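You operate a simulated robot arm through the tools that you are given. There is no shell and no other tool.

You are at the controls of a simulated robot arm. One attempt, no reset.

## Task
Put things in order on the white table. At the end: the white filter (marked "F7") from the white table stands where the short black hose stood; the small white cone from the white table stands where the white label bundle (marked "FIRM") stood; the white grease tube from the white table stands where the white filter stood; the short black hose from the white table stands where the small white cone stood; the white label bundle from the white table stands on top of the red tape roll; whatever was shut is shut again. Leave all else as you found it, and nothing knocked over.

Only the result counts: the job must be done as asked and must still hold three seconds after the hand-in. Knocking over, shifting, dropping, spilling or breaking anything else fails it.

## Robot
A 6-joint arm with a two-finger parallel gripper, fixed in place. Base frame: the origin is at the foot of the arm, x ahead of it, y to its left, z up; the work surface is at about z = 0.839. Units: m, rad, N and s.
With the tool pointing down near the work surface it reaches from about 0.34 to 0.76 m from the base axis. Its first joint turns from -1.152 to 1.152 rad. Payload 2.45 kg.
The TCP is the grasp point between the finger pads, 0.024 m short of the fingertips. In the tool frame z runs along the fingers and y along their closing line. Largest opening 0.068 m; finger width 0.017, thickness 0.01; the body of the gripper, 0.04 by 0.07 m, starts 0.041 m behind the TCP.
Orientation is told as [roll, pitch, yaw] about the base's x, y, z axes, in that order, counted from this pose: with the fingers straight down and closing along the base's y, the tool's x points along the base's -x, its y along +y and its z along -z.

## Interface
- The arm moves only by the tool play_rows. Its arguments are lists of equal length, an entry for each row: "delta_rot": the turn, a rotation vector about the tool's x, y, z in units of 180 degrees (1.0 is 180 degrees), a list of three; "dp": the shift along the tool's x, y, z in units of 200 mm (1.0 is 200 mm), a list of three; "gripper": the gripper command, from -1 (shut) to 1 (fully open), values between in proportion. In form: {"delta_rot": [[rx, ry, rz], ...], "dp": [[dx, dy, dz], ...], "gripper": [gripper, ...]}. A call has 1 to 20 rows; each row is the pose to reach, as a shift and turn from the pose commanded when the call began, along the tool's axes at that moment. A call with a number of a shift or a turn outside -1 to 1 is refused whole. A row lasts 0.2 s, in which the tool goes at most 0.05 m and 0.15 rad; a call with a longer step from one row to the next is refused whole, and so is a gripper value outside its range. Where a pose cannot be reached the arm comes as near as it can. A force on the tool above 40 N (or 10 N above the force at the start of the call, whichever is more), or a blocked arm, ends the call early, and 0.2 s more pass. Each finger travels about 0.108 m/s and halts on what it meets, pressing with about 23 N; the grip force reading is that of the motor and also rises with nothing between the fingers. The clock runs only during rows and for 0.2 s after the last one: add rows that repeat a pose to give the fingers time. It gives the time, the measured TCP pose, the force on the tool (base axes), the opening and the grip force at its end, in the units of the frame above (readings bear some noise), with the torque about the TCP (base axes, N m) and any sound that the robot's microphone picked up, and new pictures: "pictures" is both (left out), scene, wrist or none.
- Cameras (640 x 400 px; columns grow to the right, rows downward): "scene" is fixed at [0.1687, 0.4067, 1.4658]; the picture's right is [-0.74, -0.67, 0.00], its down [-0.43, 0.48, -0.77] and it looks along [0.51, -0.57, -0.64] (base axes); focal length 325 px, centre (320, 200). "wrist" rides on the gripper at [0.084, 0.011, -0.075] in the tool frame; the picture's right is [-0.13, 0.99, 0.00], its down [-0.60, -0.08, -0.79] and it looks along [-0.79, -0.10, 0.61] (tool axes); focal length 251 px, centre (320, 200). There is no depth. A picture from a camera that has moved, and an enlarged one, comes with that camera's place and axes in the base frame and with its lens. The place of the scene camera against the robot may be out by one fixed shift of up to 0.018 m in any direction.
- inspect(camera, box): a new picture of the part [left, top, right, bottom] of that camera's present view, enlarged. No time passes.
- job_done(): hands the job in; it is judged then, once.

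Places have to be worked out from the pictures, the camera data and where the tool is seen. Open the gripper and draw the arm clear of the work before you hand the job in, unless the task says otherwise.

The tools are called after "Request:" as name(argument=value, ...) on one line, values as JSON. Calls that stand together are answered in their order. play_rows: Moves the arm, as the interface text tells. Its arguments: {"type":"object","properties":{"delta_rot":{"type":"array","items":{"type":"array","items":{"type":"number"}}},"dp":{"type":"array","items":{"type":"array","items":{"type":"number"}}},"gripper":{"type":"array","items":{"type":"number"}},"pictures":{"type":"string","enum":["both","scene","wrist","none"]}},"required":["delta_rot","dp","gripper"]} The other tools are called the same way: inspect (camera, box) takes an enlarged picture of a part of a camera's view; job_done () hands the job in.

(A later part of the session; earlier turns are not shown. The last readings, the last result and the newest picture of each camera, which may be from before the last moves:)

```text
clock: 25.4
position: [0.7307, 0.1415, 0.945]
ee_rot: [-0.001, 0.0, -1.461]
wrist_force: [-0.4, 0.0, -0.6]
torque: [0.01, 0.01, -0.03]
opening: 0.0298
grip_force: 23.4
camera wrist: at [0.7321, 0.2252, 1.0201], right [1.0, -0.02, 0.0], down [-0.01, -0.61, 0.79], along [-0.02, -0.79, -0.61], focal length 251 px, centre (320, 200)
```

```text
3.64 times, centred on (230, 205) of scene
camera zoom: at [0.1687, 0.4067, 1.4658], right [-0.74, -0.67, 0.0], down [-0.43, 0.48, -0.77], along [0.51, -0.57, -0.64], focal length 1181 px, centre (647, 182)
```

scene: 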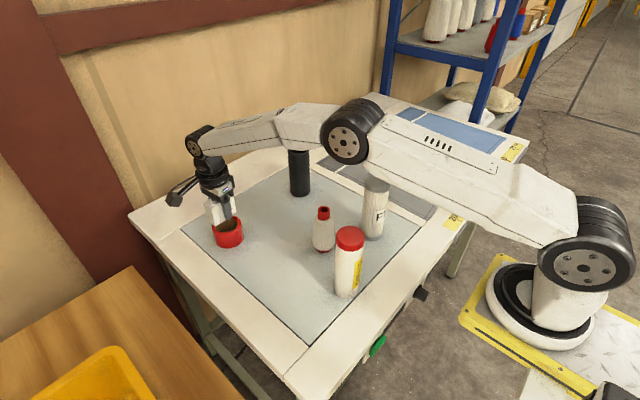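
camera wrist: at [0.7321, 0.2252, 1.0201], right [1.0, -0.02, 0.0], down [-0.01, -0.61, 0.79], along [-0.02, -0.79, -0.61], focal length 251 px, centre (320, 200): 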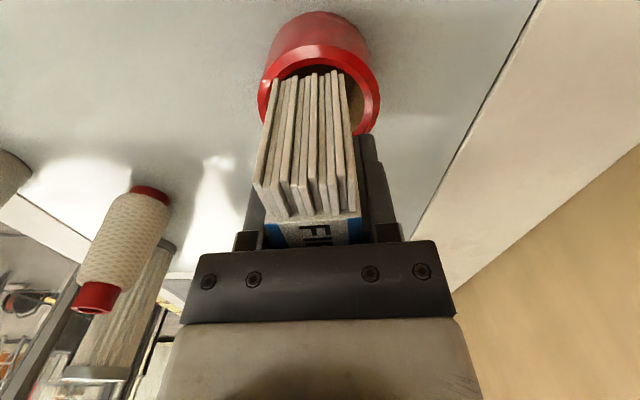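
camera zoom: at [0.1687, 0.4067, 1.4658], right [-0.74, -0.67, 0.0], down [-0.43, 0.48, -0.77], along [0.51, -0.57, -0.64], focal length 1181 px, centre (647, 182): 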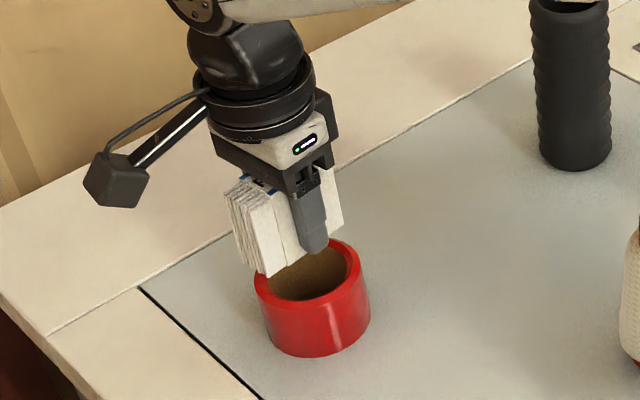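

Alignment is good: roll centre ≈(0.730, 0.140), bundle centre ≈(0.729, 0.143). I shift 2 mm and lower slowly by 28 mm, to just above the roll's rim.

Request:
play_rows(delta_rot=[[0, 0, 0], [0, 0, 0], [0, 0, 0], [0, 0, 0], [0, 0, 0], [0, 0, 0], [0, 0, 0], [0, 0, 0]], dp=[[-0.005, 0, 0.01], [-0.01, 0, 0.03], [-0.01, 0, 0.05], [-0.01, 0, 0.07], [-0.01, 0, 0.09], [-0.01, 0, 0.115], [-0.01, 0, 0.13], [-0.01, 0, 0.135]], gripper=[-1, -1, -1, -1, -1, -1, -1, -1], pictures="both")

Request:
inspect(camera="scene", box=[180, 170, 280, 260])

Request:
inspect(camera="wrist", box=[240, 0, 400, 160])

```text
clock: 27.2
position: [0.7312, 0.1385, 0.9191]
ee_rot: [0.0, 0.001, -1.461]
wrist_force: [0.0, 0.5, -0.8]
torque: [-0.01, -0.01, -0.02]
opening: 0.0295
grip_force: 23.1
camera wrist: at [0.7321, 0.2225, 0.9937], right [1.0, -0.02, 0.0], down [-0.01, -0.61, 0.79], along [-0.02, -0.79, -0.61], focal length 251 px, centre (320, 200)
```

scene: 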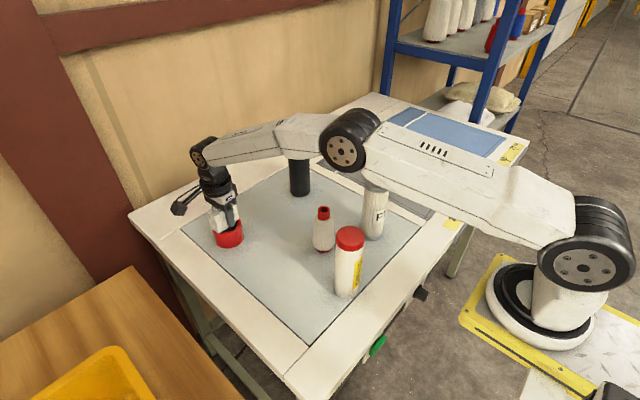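
wrist: 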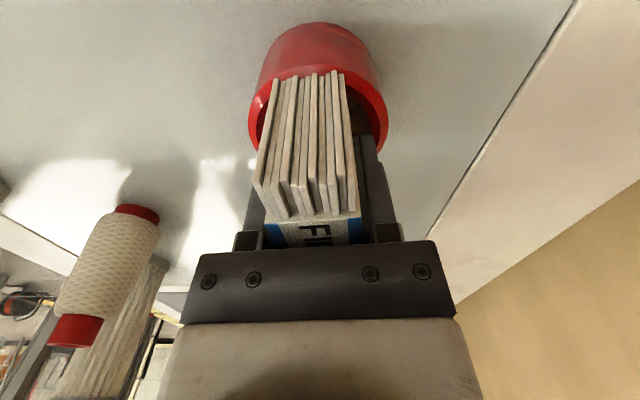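

```text
4.44 times, centred on (230, 215) of scene
camera zoom: at [0.1687, 0.4067, 1.4658], right [-0.74, -0.67, 0.0], down [-0.43, 0.48, -0.77], along [0.51, -0.57, -0.64], focal length 1443 px, centre (720, 133)
```

zoom: 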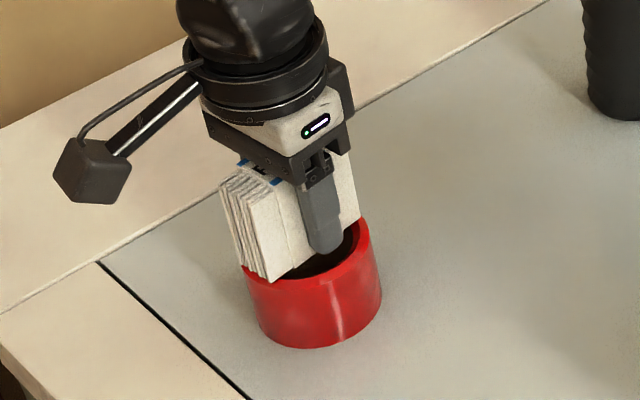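

```text
2.50 times, centred on (320, 80) of wrist
camera zoom: at [0.7321, 0.2225, 0.9937], right [1.0, -0.02, 0.0], down [-0.01, -0.61, 0.79], along [-0.02, -0.79, -0.61], focal length 629 px, centre (320, 500)
```

zoom: 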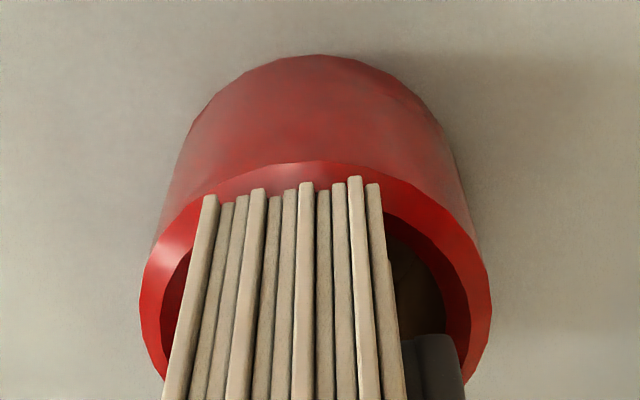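

Bottom of the bundle is ~5 mm above the rim and well across it. I lower in 1 mm rows and watch the force.

Request:
play_rows(delta_rot=[[0, 0, 0], [0, 0, 0], [0, 0, 0], [0, 0, 0]], dp=[[0, 0, 0.005], [0, 0, 0.01], [0, 0, 0.015], [0, 0, 0.02]], gripper=[-1, -1, -1, -1], pictures="none")

```text
clock: 28.2
position: [0.7312, 0.1373, 0.9164]
ee_rot: [0.0, 0.0, -1.462]
wrist_force: [-1.9, -0.1, 2.6]
torque: [-0.06, -0.03, -0.02]
opening: 0.0296
grip_force: 23.3
```

Force is starting to rise (2.6 N), possibly first contact. Two more 1 mm steps.

Request:
play_rows(delta_rot=[[0, 0, 0], [0, 0, 0], [0, 0, 0]], dp=[[0, 0, 0.005], [0, 0, 0.01], [0, 0, 0.01]], gripper=[-1, -1, -1], pictures="both")

Request:
inspect(camera="scene", box=[180, 170, 280, 260])

Request:
inspect(camera="wrist", box=[240, 0, 400, 160])

```text
clock: 29.0
position: [0.7319, 0.1393, 0.914]
ee_rot: [0.003, 0.0, -1.461]
wrist_force: [-1.5, -2.0, 15.5]
torque: [-0.41, 0.07, -0.02]
opening: 0.0298
grip_force: 23.5
camera wrist: at [0.7327, 0.2224, 0.9897], right [1.0, -0.02, 0.0], down [-0.02, -0.61, 0.79], along [-0.01, -0.79, -0.61], focal length 251 px, centre (320, 200)
```

scene: 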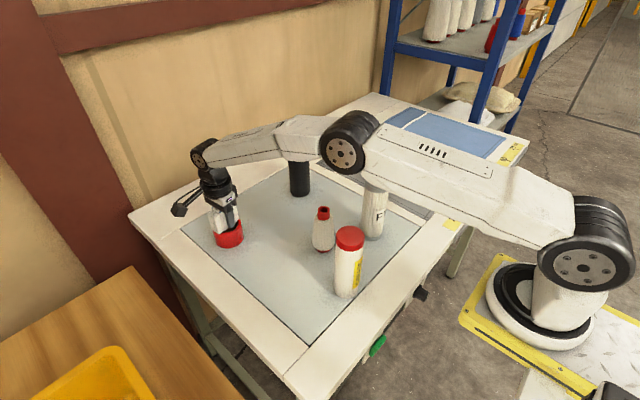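
wrist: 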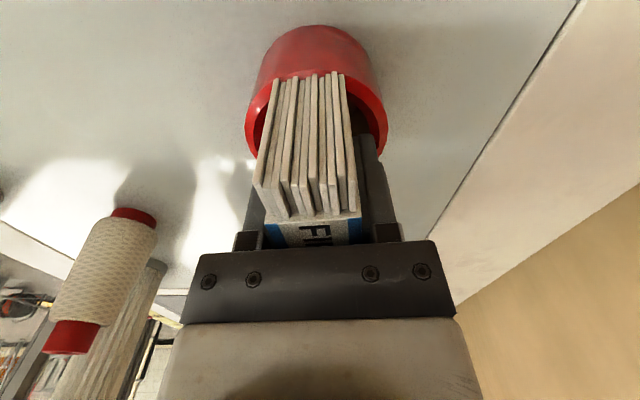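

```text
4.44 times, centred on (230, 215) of scene
camera zoom: at [0.1683, 0.4066, 1.4659], right [-0.74, -0.67, 0.0], down [-0.43, 0.48, -0.77], along [0.51, -0.57, -0.64], focal length 1443 px, centre (720, 133)
```

zoom: 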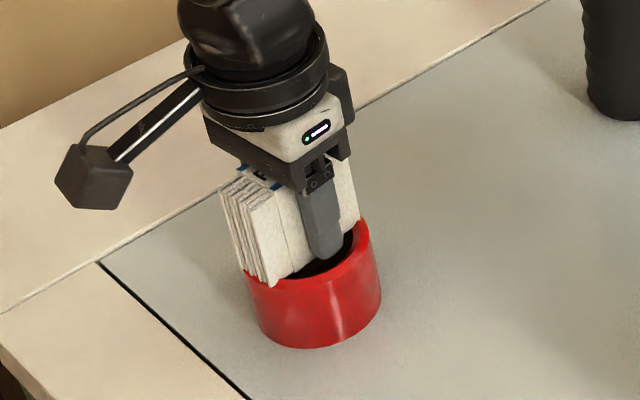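

```text
2.50 times, centred on (320, 80) of wrist
camera zoom: at [0.7327, 0.2224, 0.9897], right [1.0, -0.02, 0.0], down [-0.02, -0.61, 0.79], along [-0.01, -0.79, -0.61], focal length 629 px, centre (320, 500)
```

zoom: 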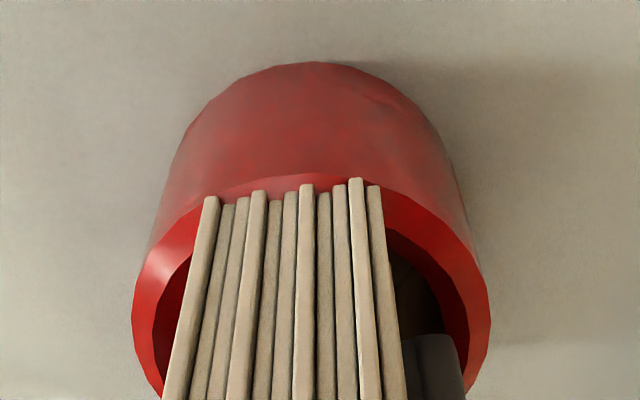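

Contact made (15 N, on the far edge first); both ends overlap the rim by ~5–6 mm. I ease up 1 mm and open gently.

Request:
play_rows(delta_rot=[[0, 0, 0], [0, 0, 0], [0, 0, 0], [0, 0, 0], [0, 0, 0], [0, 0, 0], [0, 0, 0], [0, 0, 0]], dp=[[0, 0, -0.003], [0, 0, -0.005], [0, 0, -0.005], [0, 0, -0.005], [0, 0, -0.005], [0, 0, -0.005], [0, 0, -0.005], [0, 0, -0.005]], gripper=[-1, -1, -0.1, 0, 0.2, 0.5, 0.8, 0.8], pictures="both")

Request:
inspect(camera="scene", box=[180, 170, 280, 260])

Request:
inspect(camera="wrist", box=[220, 0, 420, 250])

```text
clock: 30.8
position: [0.7309, 0.1377, 0.9137]
ee_rot: [0.0, 0.001, -1.463]
wrist_force: [-0.1, 0.2, 0.8]
torque: [-0.01, -0.01, -0.02]
opening: 0.0611
grip_force: 0.1
camera wrist: at [0.7324, 0.2227, 0.9889], right [1.0, -0.02, 0.0], down [-0.01, -0.61, 0.79], along [-0.02, -0.79, -0.61], focal length 251 px, centre (320, 200)
```

scene: 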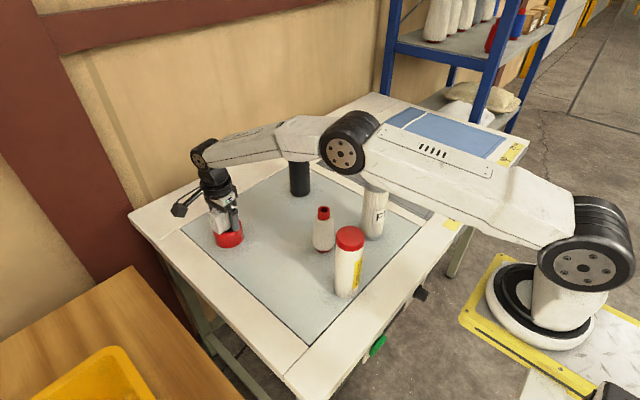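
wrist: 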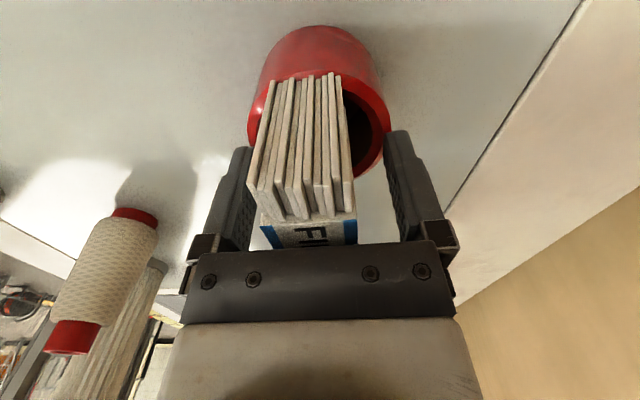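

```text
4.44 times, centred on (230, 215) of scene
camera zoom: at [0.1687, 0.4067, 1.4658], right [-0.74, -0.67, 0.0], down [-0.43, 0.48, -0.77], along [0.51, -0.57, -0.64], focal length 1443 px, centre (720, 133)
```

zoom: 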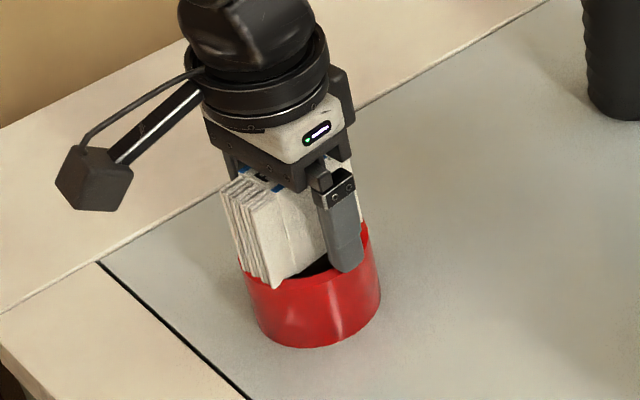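

```text
1.60 times, centred on (320, 125) of wrist
camera zoom: at [0.7324, 0.2227, 0.9889], right [1.0, -0.02, 0.0], down [-0.01, -0.61, 0.79], along [-0.02, -0.79, -0.61], focal length 402 px, centre (320, 320)
```

zoom: 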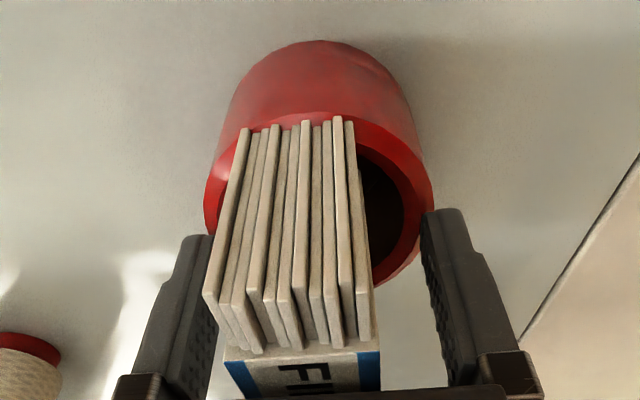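

The bundle now stands on the roll, free of the fingers. I retreat straight up, slowly at first.

Request:
play_rows(delta_rot=[[0, 0, 0], [0, 0, 0], [0, 0, 0], [0, 0, 0], [0, 0, 0], [0, 0, 0], [0, 0, 0], [0, 0, 0], [0, 0, 0]], dp=[[0, 0.01, -0.02], [0, 0.01, -0.06], [0, 0.01, -0.1], [0, 0.01, -0.16], [0, 0.01, -0.25], [0, 0.01, -0.4], [0, 0.01, -0.55], [0, 0.01, -0.65], [0, 0.01, -0.65]], gripper=[0.8, 0.8, 0.8, 0.8, 0.8, 1, 1, 1, 1], pictures="both")

Request:
inspect(camera="scene", box=[180, 170, 280, 260])

Request:
inspect(camera="wrist", box=[240, 0, 400, 160])

```text
clock: 32.8
position: [0.7337, 0.1384, 1.0445]
ee_rot: [0.001, 0.001, -1.462]
wrist_force: [-0.7, -0.3, -0.5]
torque: [-0.02, 0.01, -0.01]
opening: 0.0678
grip_force: 0.0
camera wrist: at [0.7356, 0.2221, 1.1192], right [1.0, -0.02, 0.0], down [-0.01, -0.61, 0.79], along [-0.02, -0.79, -0.61], focal length 251 px, centre (320, 200)
```

scene: 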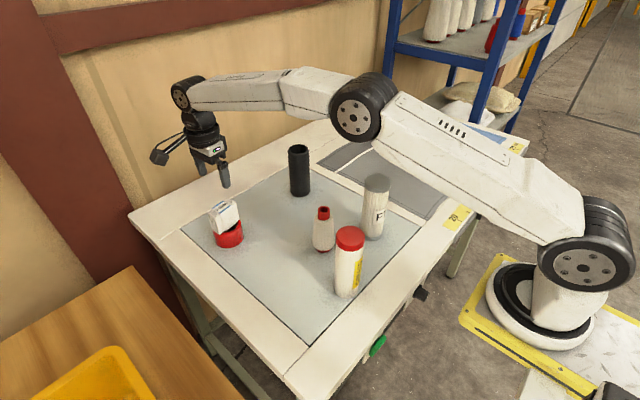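
wrist: 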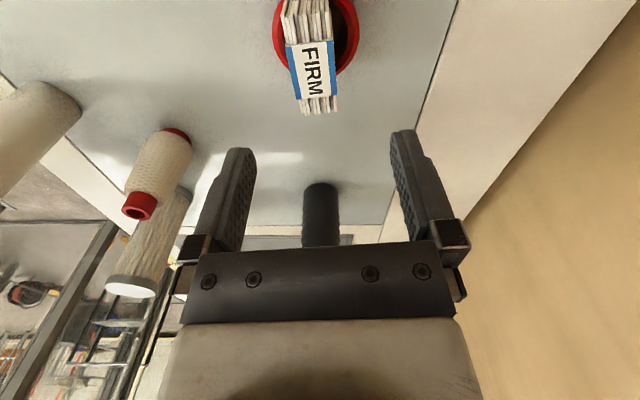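

```text
4.44 times, centred on (230, 215) of scene
camera zoom: at [0.1687, 0.4067, 1.4658], right [-0.74, -0.67, 0.0], down [-0.43, 0.48, -0.77], along [0.51, -0.57, -0.64], focal length 1443 px, centre (720, 133)
```

zoom: 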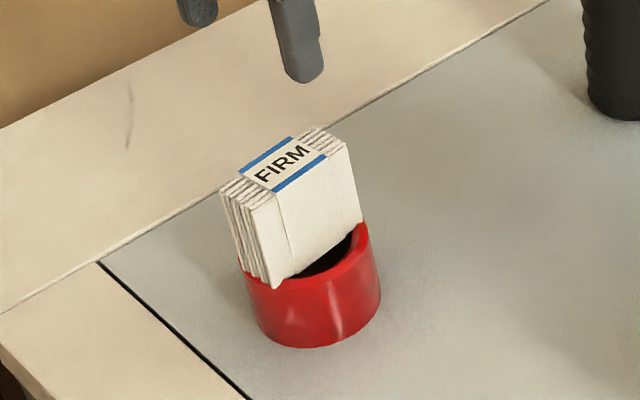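

```text
2.50 times, centred on (320, 80) of wrist
camera zoom: at [0.7356, 0.2221, 1.1192], right [1.0, -0.02, 0.0], down [-0.01, -0.61, 0.79], along [-0.02, -0.79, -0.61], focal length 629 px, centre (320, 500)
```

zoom: 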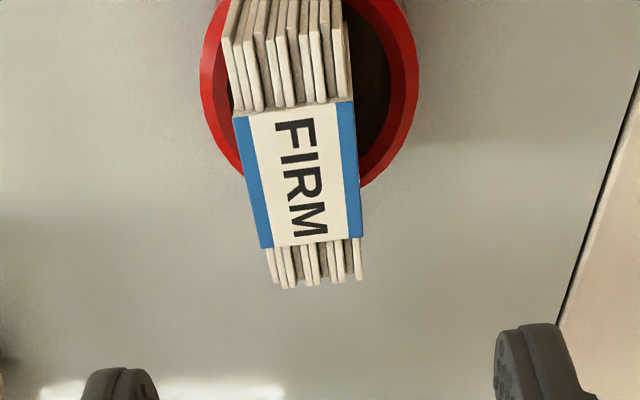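

The labels stand squarely on the roll (centre offset ~2 mm). Next the cone: I move to hover above it at about (0.55, -0.005, 1.09).

Request:
play_rows(delta_rot=[[0, 0, 0], [0, 0, 0], [0, 0, 0], [0, 0, 0], [0, 0, 0], [0, 0, 0], [0, 0, 0], [0, 0, 0], [0, 0, 0], [0, 0, 0]], dp=[[0, 0, -0.1125], [-0.0767, -0.1215, -0.225], [-0.1533, -0.243, -0.225], [-0.23, -0.3645, -0.225], [-0.3067, -0.486, -0.225], [-0.3833, -0.6075, -0.225], [-0.46, -0.729, -0.225], [-0.5367, -0.8505, -0.225], [-0.6133, -0.972, -0.225], [-0.6133, -0.972, -0.225]], gripper=[1, 1, 1, 1, 1, 1, 1, 1, 1, 1], pictures="both")

Request:
inspect(camera="wrist", box=[240, 0, 400, 160])

Request:
inspect(camera="scene", box=[290, 160, 400, 310])

```text
clock: 35.0
position: [0.5525, -0.0029, 1.0899]
ee_rot: [0.001, 0.001, -1.462]
wrist_force: [0.4, -0.2, -0.3]
torque: [0.0, 0.0, 0.0]
opening: 0.068
grip_force: 0.0
camera wrist: at [0.5537, 0.0801, 1.1648], right [1.0, -0.02, 0.0], down [-0.01, -0.61, 0.79], along [-0.02, -0.79, -0.61], focal length 251 px, centre (320, 200)
```

scene: 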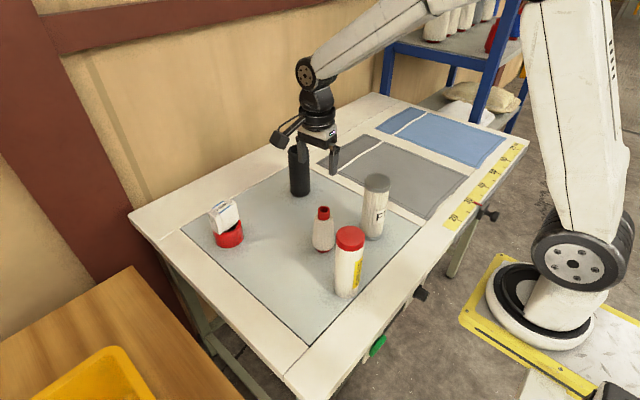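
wrist: 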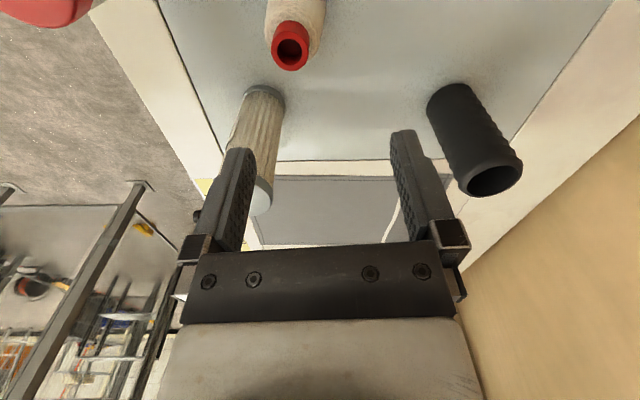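

```text
2.50 times, centred on (320, 80) of wrist
camera zoom: at [0.5537, 0.0801, 1.1648], right [1.0, -0.02, 0.0], down [-0.01, -0.61, 0.79], along [-0.02, -0.79, -0.61], focal length 629 px, centre (320, 500)
```

zoom: 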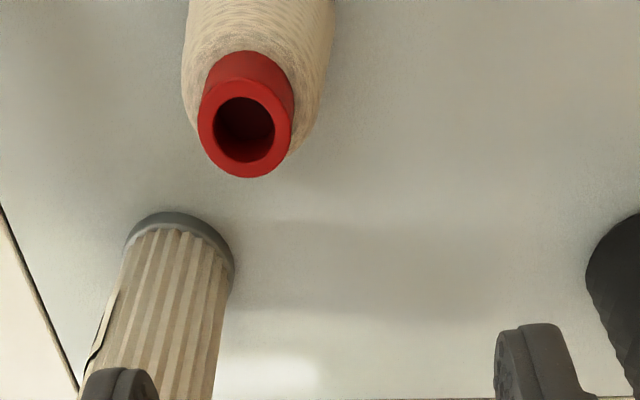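

```text
2.67 times, centred on (345, 235) of scene
camera zoom: at [0.1687, 0.4067, 1.4658], right [-0.74, -0.67, 0.0], down [-0.43, 0.48, -0.77], along [0.51, -0.57, -0.64], focal length 866 px, centre (253, 107)
```

zoom: 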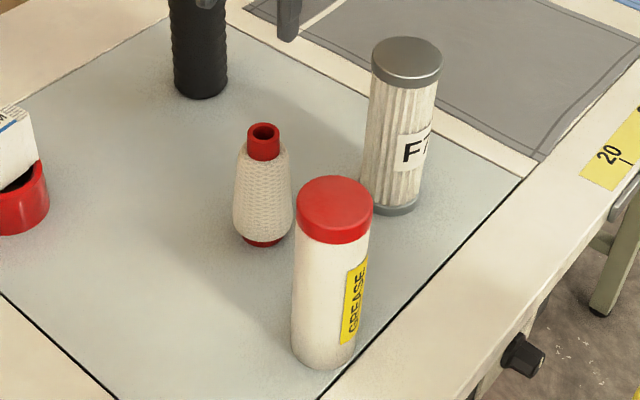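

The cone's top is at about (0.530, 0.000, 0.963), with a red neck ~28 mm wide and ~25 mm tall. I centre above it and come down to z≈1.02 for a check.

Request:
play_rows(delta_rot=[[0, 0, 0], [0, 0, 0], [0, 0, 0], [0, 0, 0]], dp=[[0.025, -0.112, 0.1], [0.025, -0.112, 0.23], [0.025, -0.112, 0.35], [0.025, -0.112, 0.35]], gripper=[1, 1, 1, 1], pictures="both")

Request:
inspect(camera="wrist", box=[220, 0, 420, 200])

```text
clock: 36.0
position: [0.5292, -0.0027, 1.0187]
ee_rot: [-0.001, 0.001, -1.461]
wrist_force: [0.5, -0.6, -0.2]
torque: [-0.01, -0.01, -0.01]
opening: 0.068
grip_force: 0.1
camera wrist: at [0.5305, 0.0812, 1.0947], right [1.0, -0.02, 0.0], down [-0.01, -0.61, 0.79], along [-0.02, -0.79, -0.61], focal length 251 px, centre (320, 200)
```

scene: 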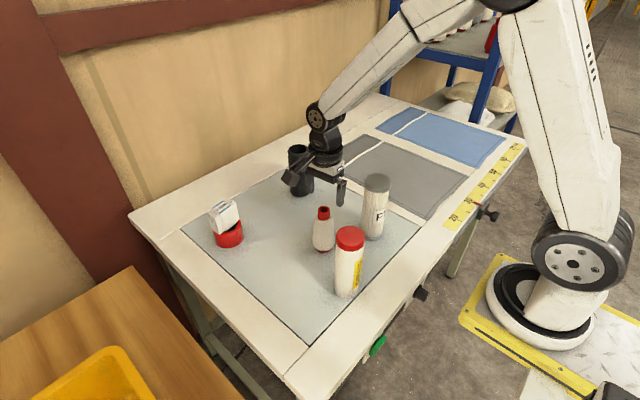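
wrist: 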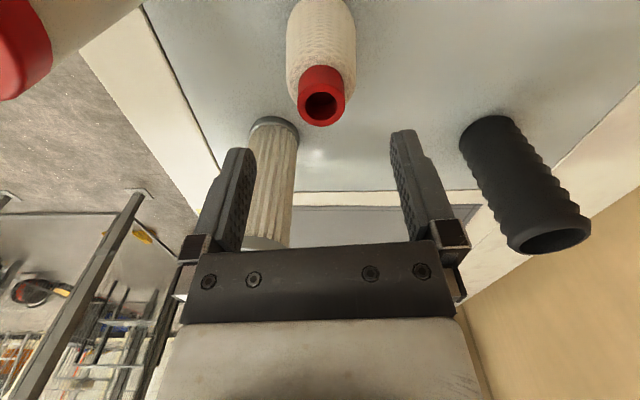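

```text
2.00 times, centred on (320, 100) of wrist
camera zoom: at [0.5305, 0.0812, 1.0947], right [1.0, -0.02, 0.0], down [-0.01, -0.61, 0.79], along [-0.02, -0.79, -0.61], focal length 503 px, centre (320, 400)
```

zoom: 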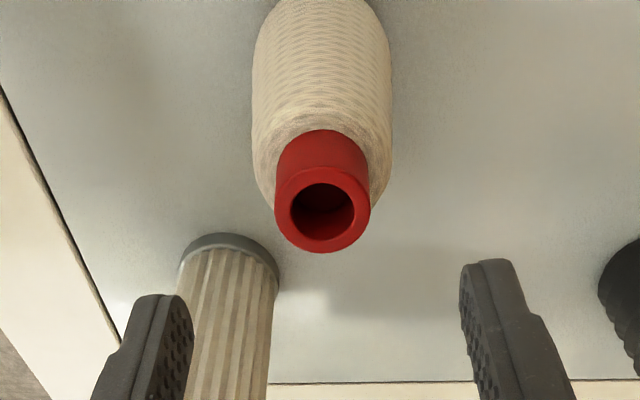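

Cone neck confirmed at (0.529, -0.0005), neck spans z≈0.945–0.963. I descend to z≈0.970 so the fingertips take the neck just above the shoulder, and close.

Request:
play_rows(delta_rot=[[0, 0, 0], [0, 0, 0], [0, 0, 0], [0, 0, 0], [0, 0, 0], [0, 0, 0], [0, 0, 0], [0, 0, 0], [0, 0, 0], [0, 0, 0], [0, 0, 0]], dp=[[0.0125, 0.004, 0.08], [0.0125, 0.004, 0.16], [0.0125, 0.004, 0.22], [0.0125, 0.004, 0.2435], [0.0125, 0.004, 0.2435], [0.0125, 0.004, 0.2435], [0.0125, 0.004, 0.2435], [0.0125, 0.004, 0.2435], [0.0125, 0.004, 0.2435], [0.0125, 0.004, 0.2435], [0.0125, 0.004, 0.2435]], gripper=[1, 1, 1, 1, 0.6, 0.2, -0.05, -0.2, -1, -1, -1], pictures="both")

Request:
inspect(camera="wrist", box=[220, 0, 420, 250])

```text
clock: 38.4
position: [0.5316, 0.0003, 0.9699]
ee_rot: [-0.002, 0.0, -1.461]
wrist_force: [-0.3, 0.5, -0.5]
torque: [0.0, -0.01, -0.02]
opening: 0.0286
grip_force: 22.8
camera wrist: at [0.5325, 0.0845, 1.0454], right [1.0, -0.02, 0.0], down [-0.01, -0.61, 0.79], along [-0.02, -0.79, -0.61], focal length 251 px, centre (320, 200)
```

scene: 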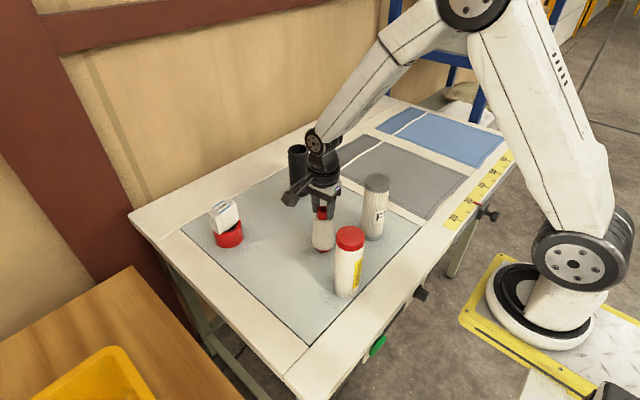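
wrist: 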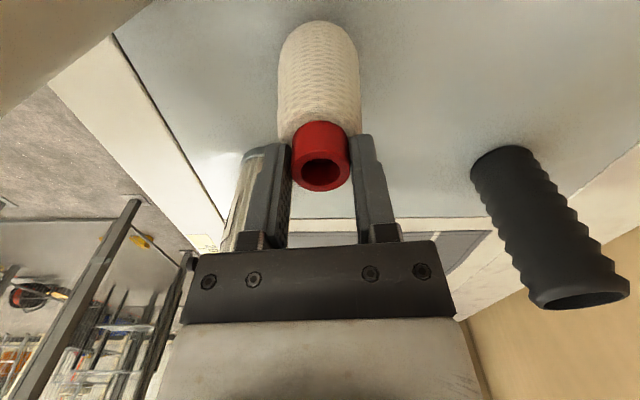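

```text
1.60 times, centred on (320, 125) of wrist
camera zoom: at [0.5325, 0.0845, 1.0454], right [1.0, -0.02, 0.0], down [-0.01, -0.61, 0.79], along [-0.02, -0.79, -0.61], focal length 402 px, centre (320, 320)
```

zoom: 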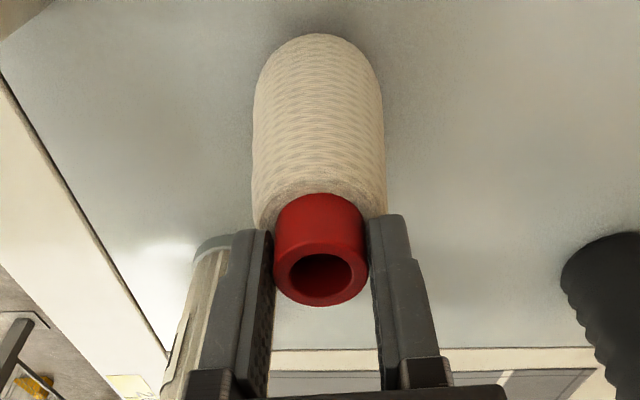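

Neck gripped (0.0286 m). Slow lift by ~3 cm and check that it holds.

Request:
play_rows(delta_rot=[[0, 0, 0], [0, 0, 0], [0, 0, 0], [0, 0, 0], [0, 0, 0], [0, 0, 0], [0, 0, 0], [0, 0, 0], [0, 0, 0], [0, 0, 0]], dp=[[0, 0, -0.01], [0, 0, -0.025], [0, 0, -0.04], [0, 0, -0.055], [0, 0, -0.075], [0, 0, -0.095], [0, 0, -0.115], [0, 0, -0.135], [0, 0, -0.15], [0, 0, -0.15]], gripper=[-1, -1, -1, -1, -1, -1, -1, -1, -1, -1], pictures="both")

Request:
inspect(camera="wrist", box=[220, 0, 420, 250])

```text
clock: 40.6
position: [0.5316, 0.0017, 0.9984]
ee_rot: [-0.001, 0.0, -1.463]
wrist_force: [-1.4, -0.3, -1.4]
torque: [0.03, -0.01, 0.0]
opening: 0.0291
grip_force: 22.7
camera wrist: at [0.5327, 0.085, 1.0752], right [1.0, -0.02, 0.0], down [-0.01, -0.61, 0.79], along [-0.02, -0.79, -0.61], focal length 251 px, centre (320, 200)
```

scene: 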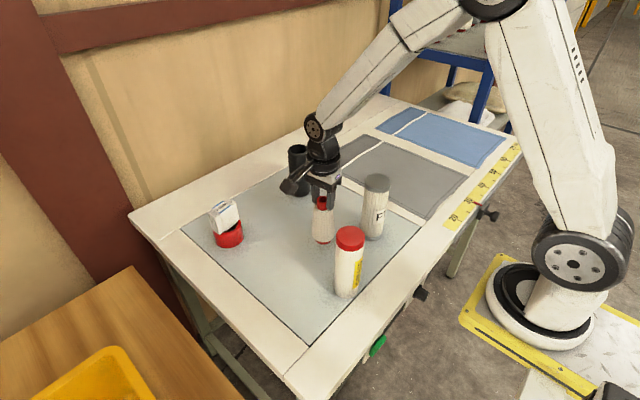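
wrist: 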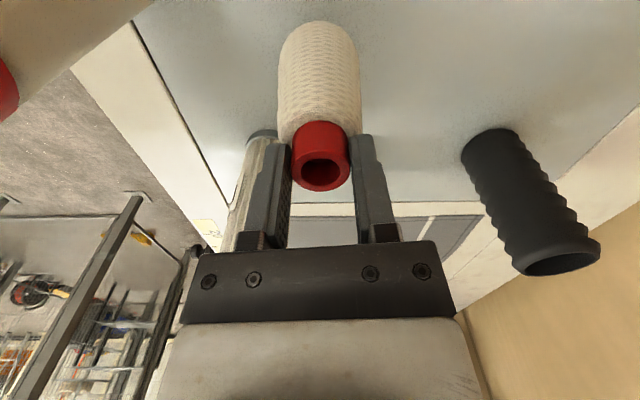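

```text
1.60 times, centred on (320, 125) of wrist
camera zoom: at [0.5327, 0.085, 1.0752], right [1.0, -0.02, 0.0], down [-0.01, -0.61, 0.79], along [-0.02, -0.79, -0.61], focal length 402 px, centre (320, 320)
```

zoom: 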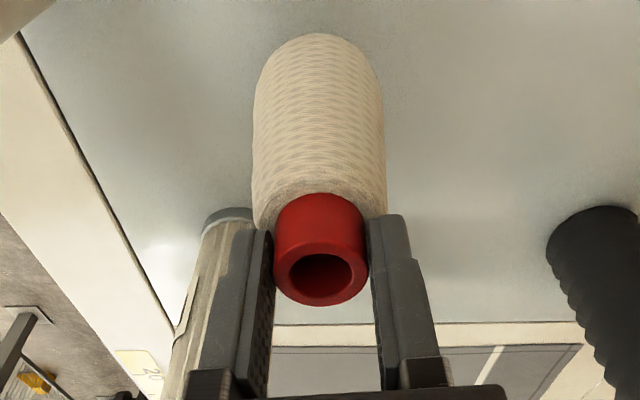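

Held securely. Now I carry it slowly to the former label spot (0.490, 0.178).

Request:
play_rows(delta_rot=[[0, 0, 0], [0, 0, 0], [0, 0, 0], [0, 0, 0], [0, 0, 0], [0, 0, 0], [0, 0, 0], [0, 0, 0], [0, 0, 0], [0, 0, 0], [0, 0, 0], [0, 0, 0], [0, 0, 0], [0, 0, 0], [0, 0, 0], [0, 0, 0], [0, 0, 0], [0, 0, 0], [0, 0, 0], [0, 0, 0]], dp=[[0.015, -0.0018, 0], [0.045, -0.0055, 0], [0.09, -0.0109, 0], [0.14, -0.017, 0], [0.19, -0.023, 0], [0.24, -0.0291, 0], [0.29, -0.0352, 0], [0.34, -0.0412, 0], [0.39, -0.0473, 0], [0.44, -0.0534, 0], [0.49, -0.0594, 0], [0.54, -0.0655, 0], [0.59, -0.0715, 0], [0.64, -0.0776, 0], [0.69, -0.0837, 0], [0.74, -0.0897, 0], [0.79, -0.0958, 0], [0.84, -0.1019, 0], [0.88, -0.1067, 0], [0.9013, -0.1093, 0]], gripper=[-1, -1, -1, -1, -1, -1, -1, -1, -1, -1, -1, -1, -1, -1, -1, -1, -1, -1, -1, -1], pictures="both")

Request:
inspect(camera="scene", box=[220, 200, 350, 330])

```text
clock: 44.8
position: [0.4901, 0.1751, 1.0001]
ee_rot: [-0.001, 0.0, -1.464]
wrist_force: [0.7, -0.9, -1.0]
torque: [0.03, -0.02, 0.0]
opening: 0.0285
grip_force: 22.6
camera wrist: at [0.4916, 0.2608, 1.0752], right [1.0, -0.02, 0.0], down [-0.01, -0.61, 0.79], along [-0.02, -0.79, -0.61], focal length 251 px, centre (320, 200)
```

scene: 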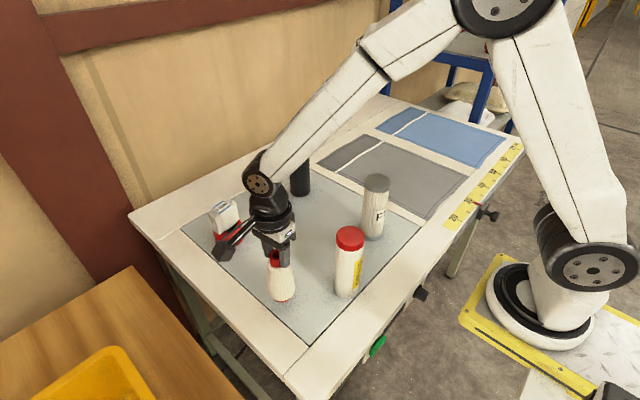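
wrist: 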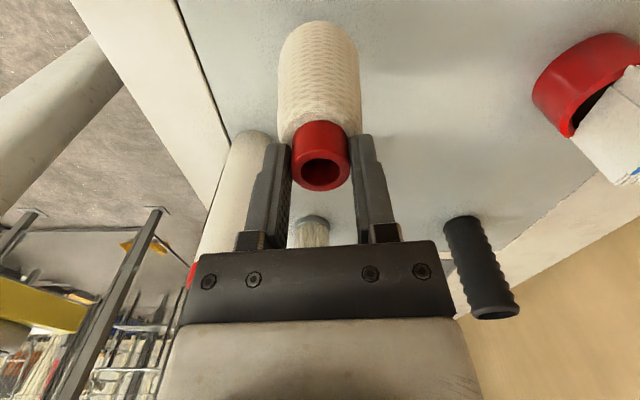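

```text
3.08 times, centred on (285, 265) of scene
camera zoom: at [0.1687, 0.4067, 1.4658], right [-0.74, -0.67, 0.0], down [-0.43, 0.48, -0.77], along [0.51, -0.57, -0.64], focal length 999 px, centre (428, 0)
```

zoom: 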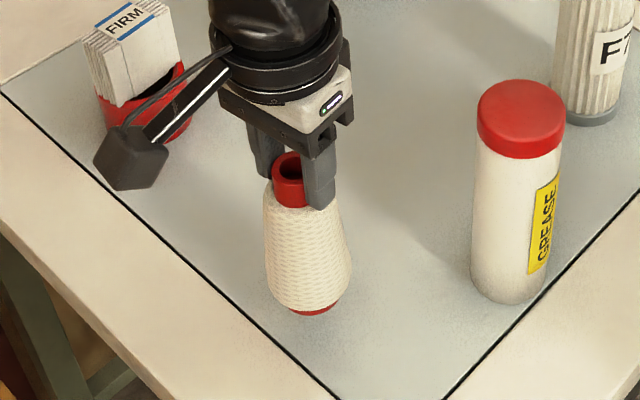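

Over the spot; I nudge +2 mm in y and lower slowly to about 1 mm above the grasp height.

Request:
play_rows(delta_rot=[[0, 0, 0], [0, 0, 0], [0, 0, 0], [0, 0, 0], [0, 0, 0], [0, 0, 0], [0, 0, 0], [0, 0, 0], [0, 0, 0]], dp=[[0.005, 0, 0.01], [0.011, 0, 0.03], [0.011, 0, 0.055], [0.011, 0, 0.08], [0.011, 0, 0.105], [0.011, 0, 0.125], [0.011, 0, 0.138], [0.011, 0, 0.143], [0.011, 0, 0.147]], gripper=[-1, -1, -1, -1, -1, -1, -1, -1, -1], pictures="none")

```text
clock: 46.8
position: [0.49, 0.1802, 0.9712]
ee_rot: [0.001, -0.001, -1.463]
wrist_force: [-0.5, 0.7, -1.6]
torque: [-0.03, -0.01, -0.02]
opening: 0.0286
grip_force: 22.7
```

No contact yet; another 1–2 mm down while watching force.

Request:
play_rows(delta_rot=[[0, 0, 0], [0, 0, 0], [0, 0, 0]], dp=[[0, 0, 0.004], [0, 0, 0.008], [0, 0, 0.008]], gripper=[-1, -1, -1], pictures="both")

Request:
inspect(camera="scene", box=[220, 200, 350, 330])

```text
clock: 47.6
position: [0.4898, 0.1795, 0.9702]
ee_rot: [0.003, 0.001, -1.464]
wrist_force: [-4.1, -1.9, 16.2]
torque: [-0.27, 0.13, -0.05]
opening: 0.0288
grip_force: 23.4
camera wrist: at [0.4909, 0.2639, 1.0456], right [1.0, -0.02, 0.0], down [-0.01, -0.61, 0.79], along [-0.02, -0.79, -0.61], focal length 251 px, centre (320, 200)
```

scene: 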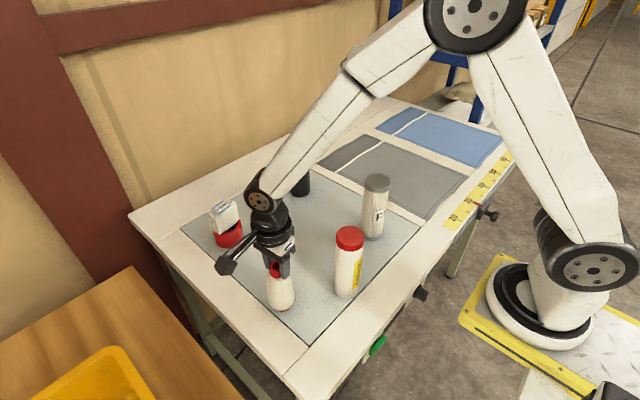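
wrist: 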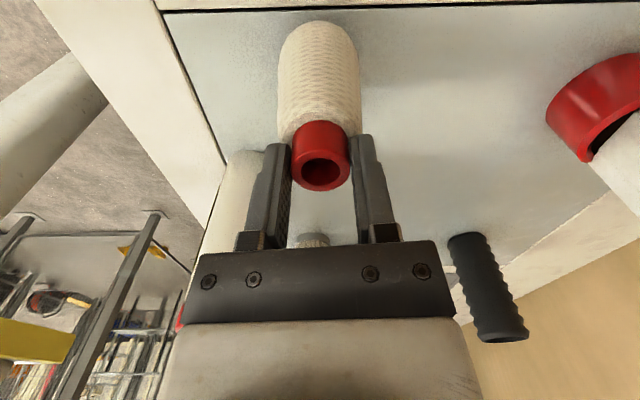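

```text
3.08 times, centred on (285, 265) of scene
camera zoom: at [0.1684, 0.4066, 1.4659], right [-0.74, -0.67, 0.0], down [-0.43, 0.48, -0.77], along [0.51, -0.57, -0.64], focal length 999 px, centre (428, 0)
```

zoom: 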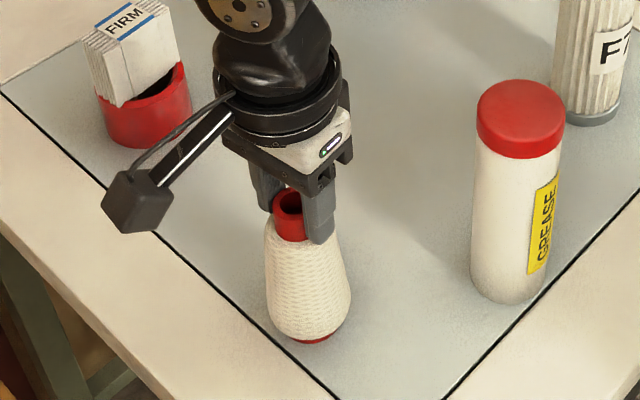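

Contact (16 N). Ease up half a millimetre, open gently, then retreat slowly.

Request:
play_rows(delta_rot=[[0, 0, 0], [0, 0, 0], [0, 0, 0], [0, 0, 0], [0, 0, 0], [0, 0, 0], [0, 0, 0], [0, 0, 0]], dp=[[0, 0, -0.003], [0, 0, -0.004], [0, 0, -0.004], [0, 0, -0.004], [0, 0, -0.004], [0, 0, -0.004], [0, 0, -0.004], [0, 0, -0.004]], gripper=[-1, -1, -0.12, 0, 0.2, 0.5, 0.8, 0.8], pictures="wrist")

Request:
inspect(camera="scene", box=[220, 200, 350, 330])

```text
clock: 49.4
position: [0.4901, 0.1801, 0.9695]
ee_rot: [-0.001, -0.001, -1.463]
wrist_force: [0.8, -0.2, -0.1]
torque: [-0.01, 0.03, 0.0]
opening: 0.0614
grip_force: 0.0
camera wrist: at [0.4906, 0.2639, 1.0456], right [1.0, -0.02, 0.0], down [-0.01, -0.61, 0.79], along [-0.02, -0.79, -0.61], focal length 251 px, centre (320, 200)
```

wrist: 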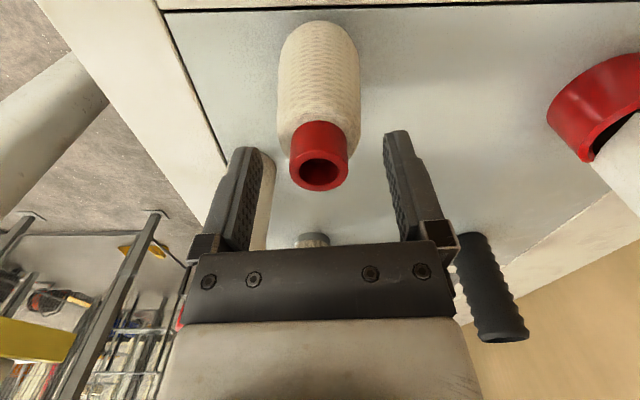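

```text
3.08 times, centred on (285, 265) of scene
camera zoom: at [0.1687, 0.4067, 1.4658], right [-0.74, -0.67, 0.0], down [-0.43, 0.48, -0.77], along [0.51, -0.57, -0.64], focal length 999 px, centre (428, 0)
```

zoom: 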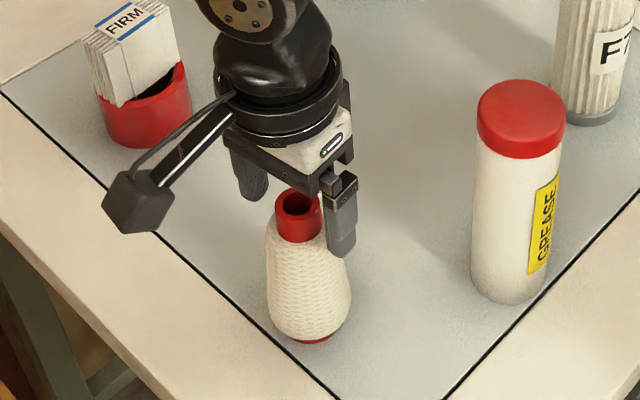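

The cone stands in the label spot. Retreat upward, then head towards the hose at safe height (1.10).

Request:
play_rows(delta_rot=[[0, 0, 0], [0, 0, 0], [0, 0, 0], [0, 0, 0], [0, 0, 0], [0, 0, 0], [0, 0, 0], [0, 0, 0], [0, 0, 0], [0, 0, 0], [0, 0, 0], [0, 0, 0], [0, 0, 0], [0, 0, 0], [0, 0, 0]], dp=[[0, 0, -0.03], [0, 0, -0.1], [0, 0, -0.2], [0, 0, -0.35], [0, 0, -0.5], [0, 0, -0.65], [-0.1, 0.06, -0.65], [-0.2, 0.12, -0.65], [-0.32, 0.19, -0.65], [-0.44, 0.265, -0.65], [-0.56, 0.34, -0.65], [-0.66, 0.41, -0.65], [-0.76, 0.46, -0.65], [-0.8, 0.49, -0.65], [-0.8, 0.49, -0.65]], gripper=[0.8, 0.8, 1, 1, 1, 1, 1, 1, 1, 1, 1, 1, 1, 1, 1], pictures="both")

Request:
inspect(camera="scene", box=[200, 190, 330, 330])

```text
clock: 52.6
position: [0.6036, 0.0317, 1.0997]
ee_rot: [-0.001, -0.002, -1.462]
wrist_force: [0.8, 0.0, -0.6]
torque: [0.04, 0.0, -0.01]
opening: 0.0678
grip_force: 0.1
camera wrist: at [0.6049, 0.1155, 1.1755], right [1.0, -0.02, 0.0], down [-0.01, -0.61, 0.79], along [-0.02, -0.79, -0.61], focal length 251 px, centre (320, 200)
```

scene: 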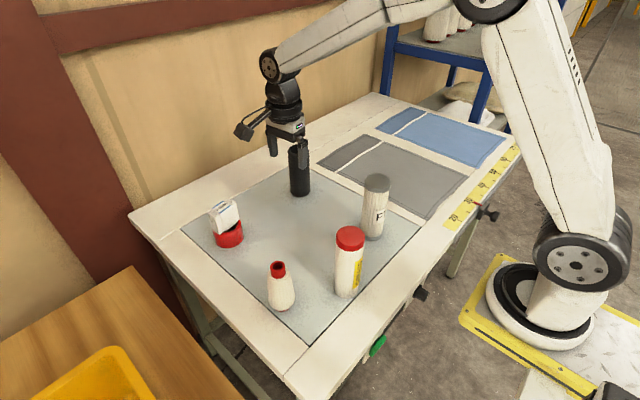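
wrist: 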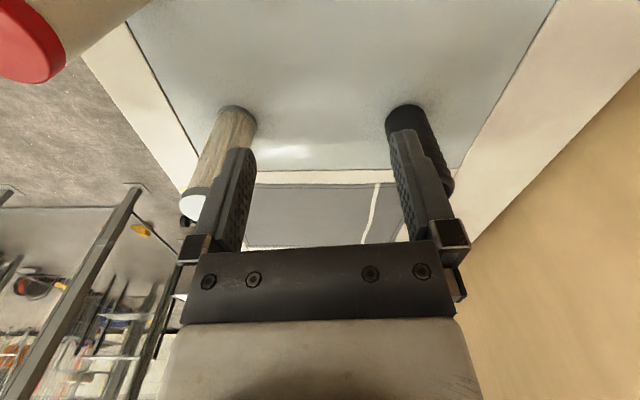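

```text
2.86 times, centred on (265, 260) of scene
camera zoom: at [0.1687, 0.4067, 1.4658], right [-0.74, -0.67, 0.0], down [-0.43, 0.48, -0.77], along [0.51, -0.57, -0.64], focal length 928 px, centre (477, 29)
```

zoom: 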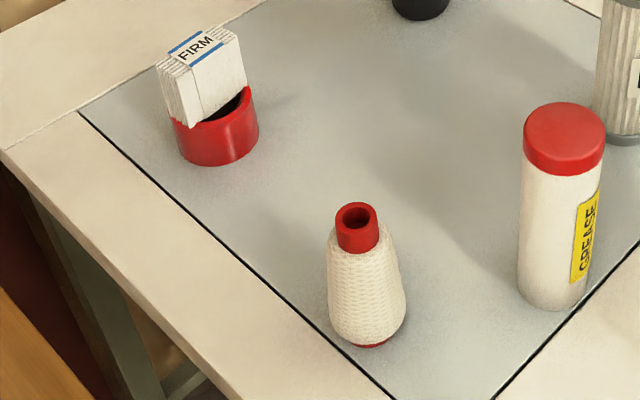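

Cone and labels stand well. Continuing to hover near the hose.

Request:
play_rows(delta_rot=[[0, 0, 0], [0, 0, 0], [0, 0, 0], [0, 0, 0], [0, 0, 0], [0, 0, 0], [0, 0, 0], [0, 0, 0]], dp=[[-0.11, 0.0716, 0], [-0.22, 0.1433, 0], [-0.33, 0.215, 0], [-0.44, 0.2866, 0], [-0.55, 0.358, 0], [-0.66, 0.43, 0], [-0.7675, 0.5015, 0], [-0.7675, 0.5015, 0]], gripper=[1, 1, 1, 1, 1, 1, 1, 1], pictures="both")

Request:
inspect(camera="wrist", box=[220, 0, 420, 200])

```text
clock: 54.4
position: [0.7198, -0.1103, 1.0986]
ee_rot: [0.0, 0.0, -1.462]
wrist_force: [-1.1, 0.2, -0.5]
torque: [0.0, 0.01, 0.0]
opening: 0.068
grip_force: 0.0
camera wrist: at [0.7215, -0.0261, 1.1746], right [1.0, -0.02, 0.0], down [-0.01, -0.61, 0.79], along [-0.02, -0.79, -0.61], focal length 251 px, centre (320, 200)
```

scene: 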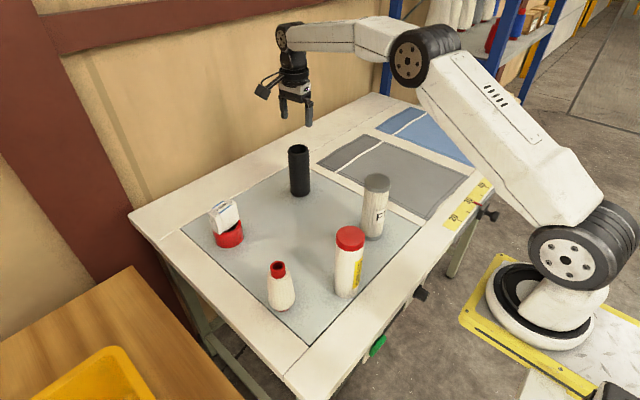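
wrist: 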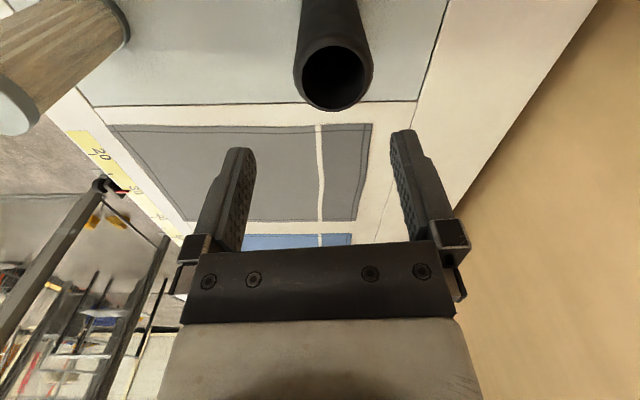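

```text
2.00 times, centred on (320, 100) of wrist
camera zoom: at [0.7215, -0.0261, 1.1746], right [1.0, -0.02, 0.0], down [-0.01, -0.61, 0.79], along [-0.02, -0.79, -0.61], focal length 503 px, centre (320, 400)
```

zoom: 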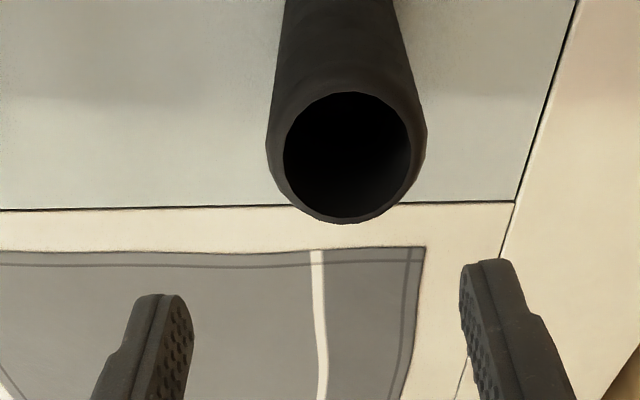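

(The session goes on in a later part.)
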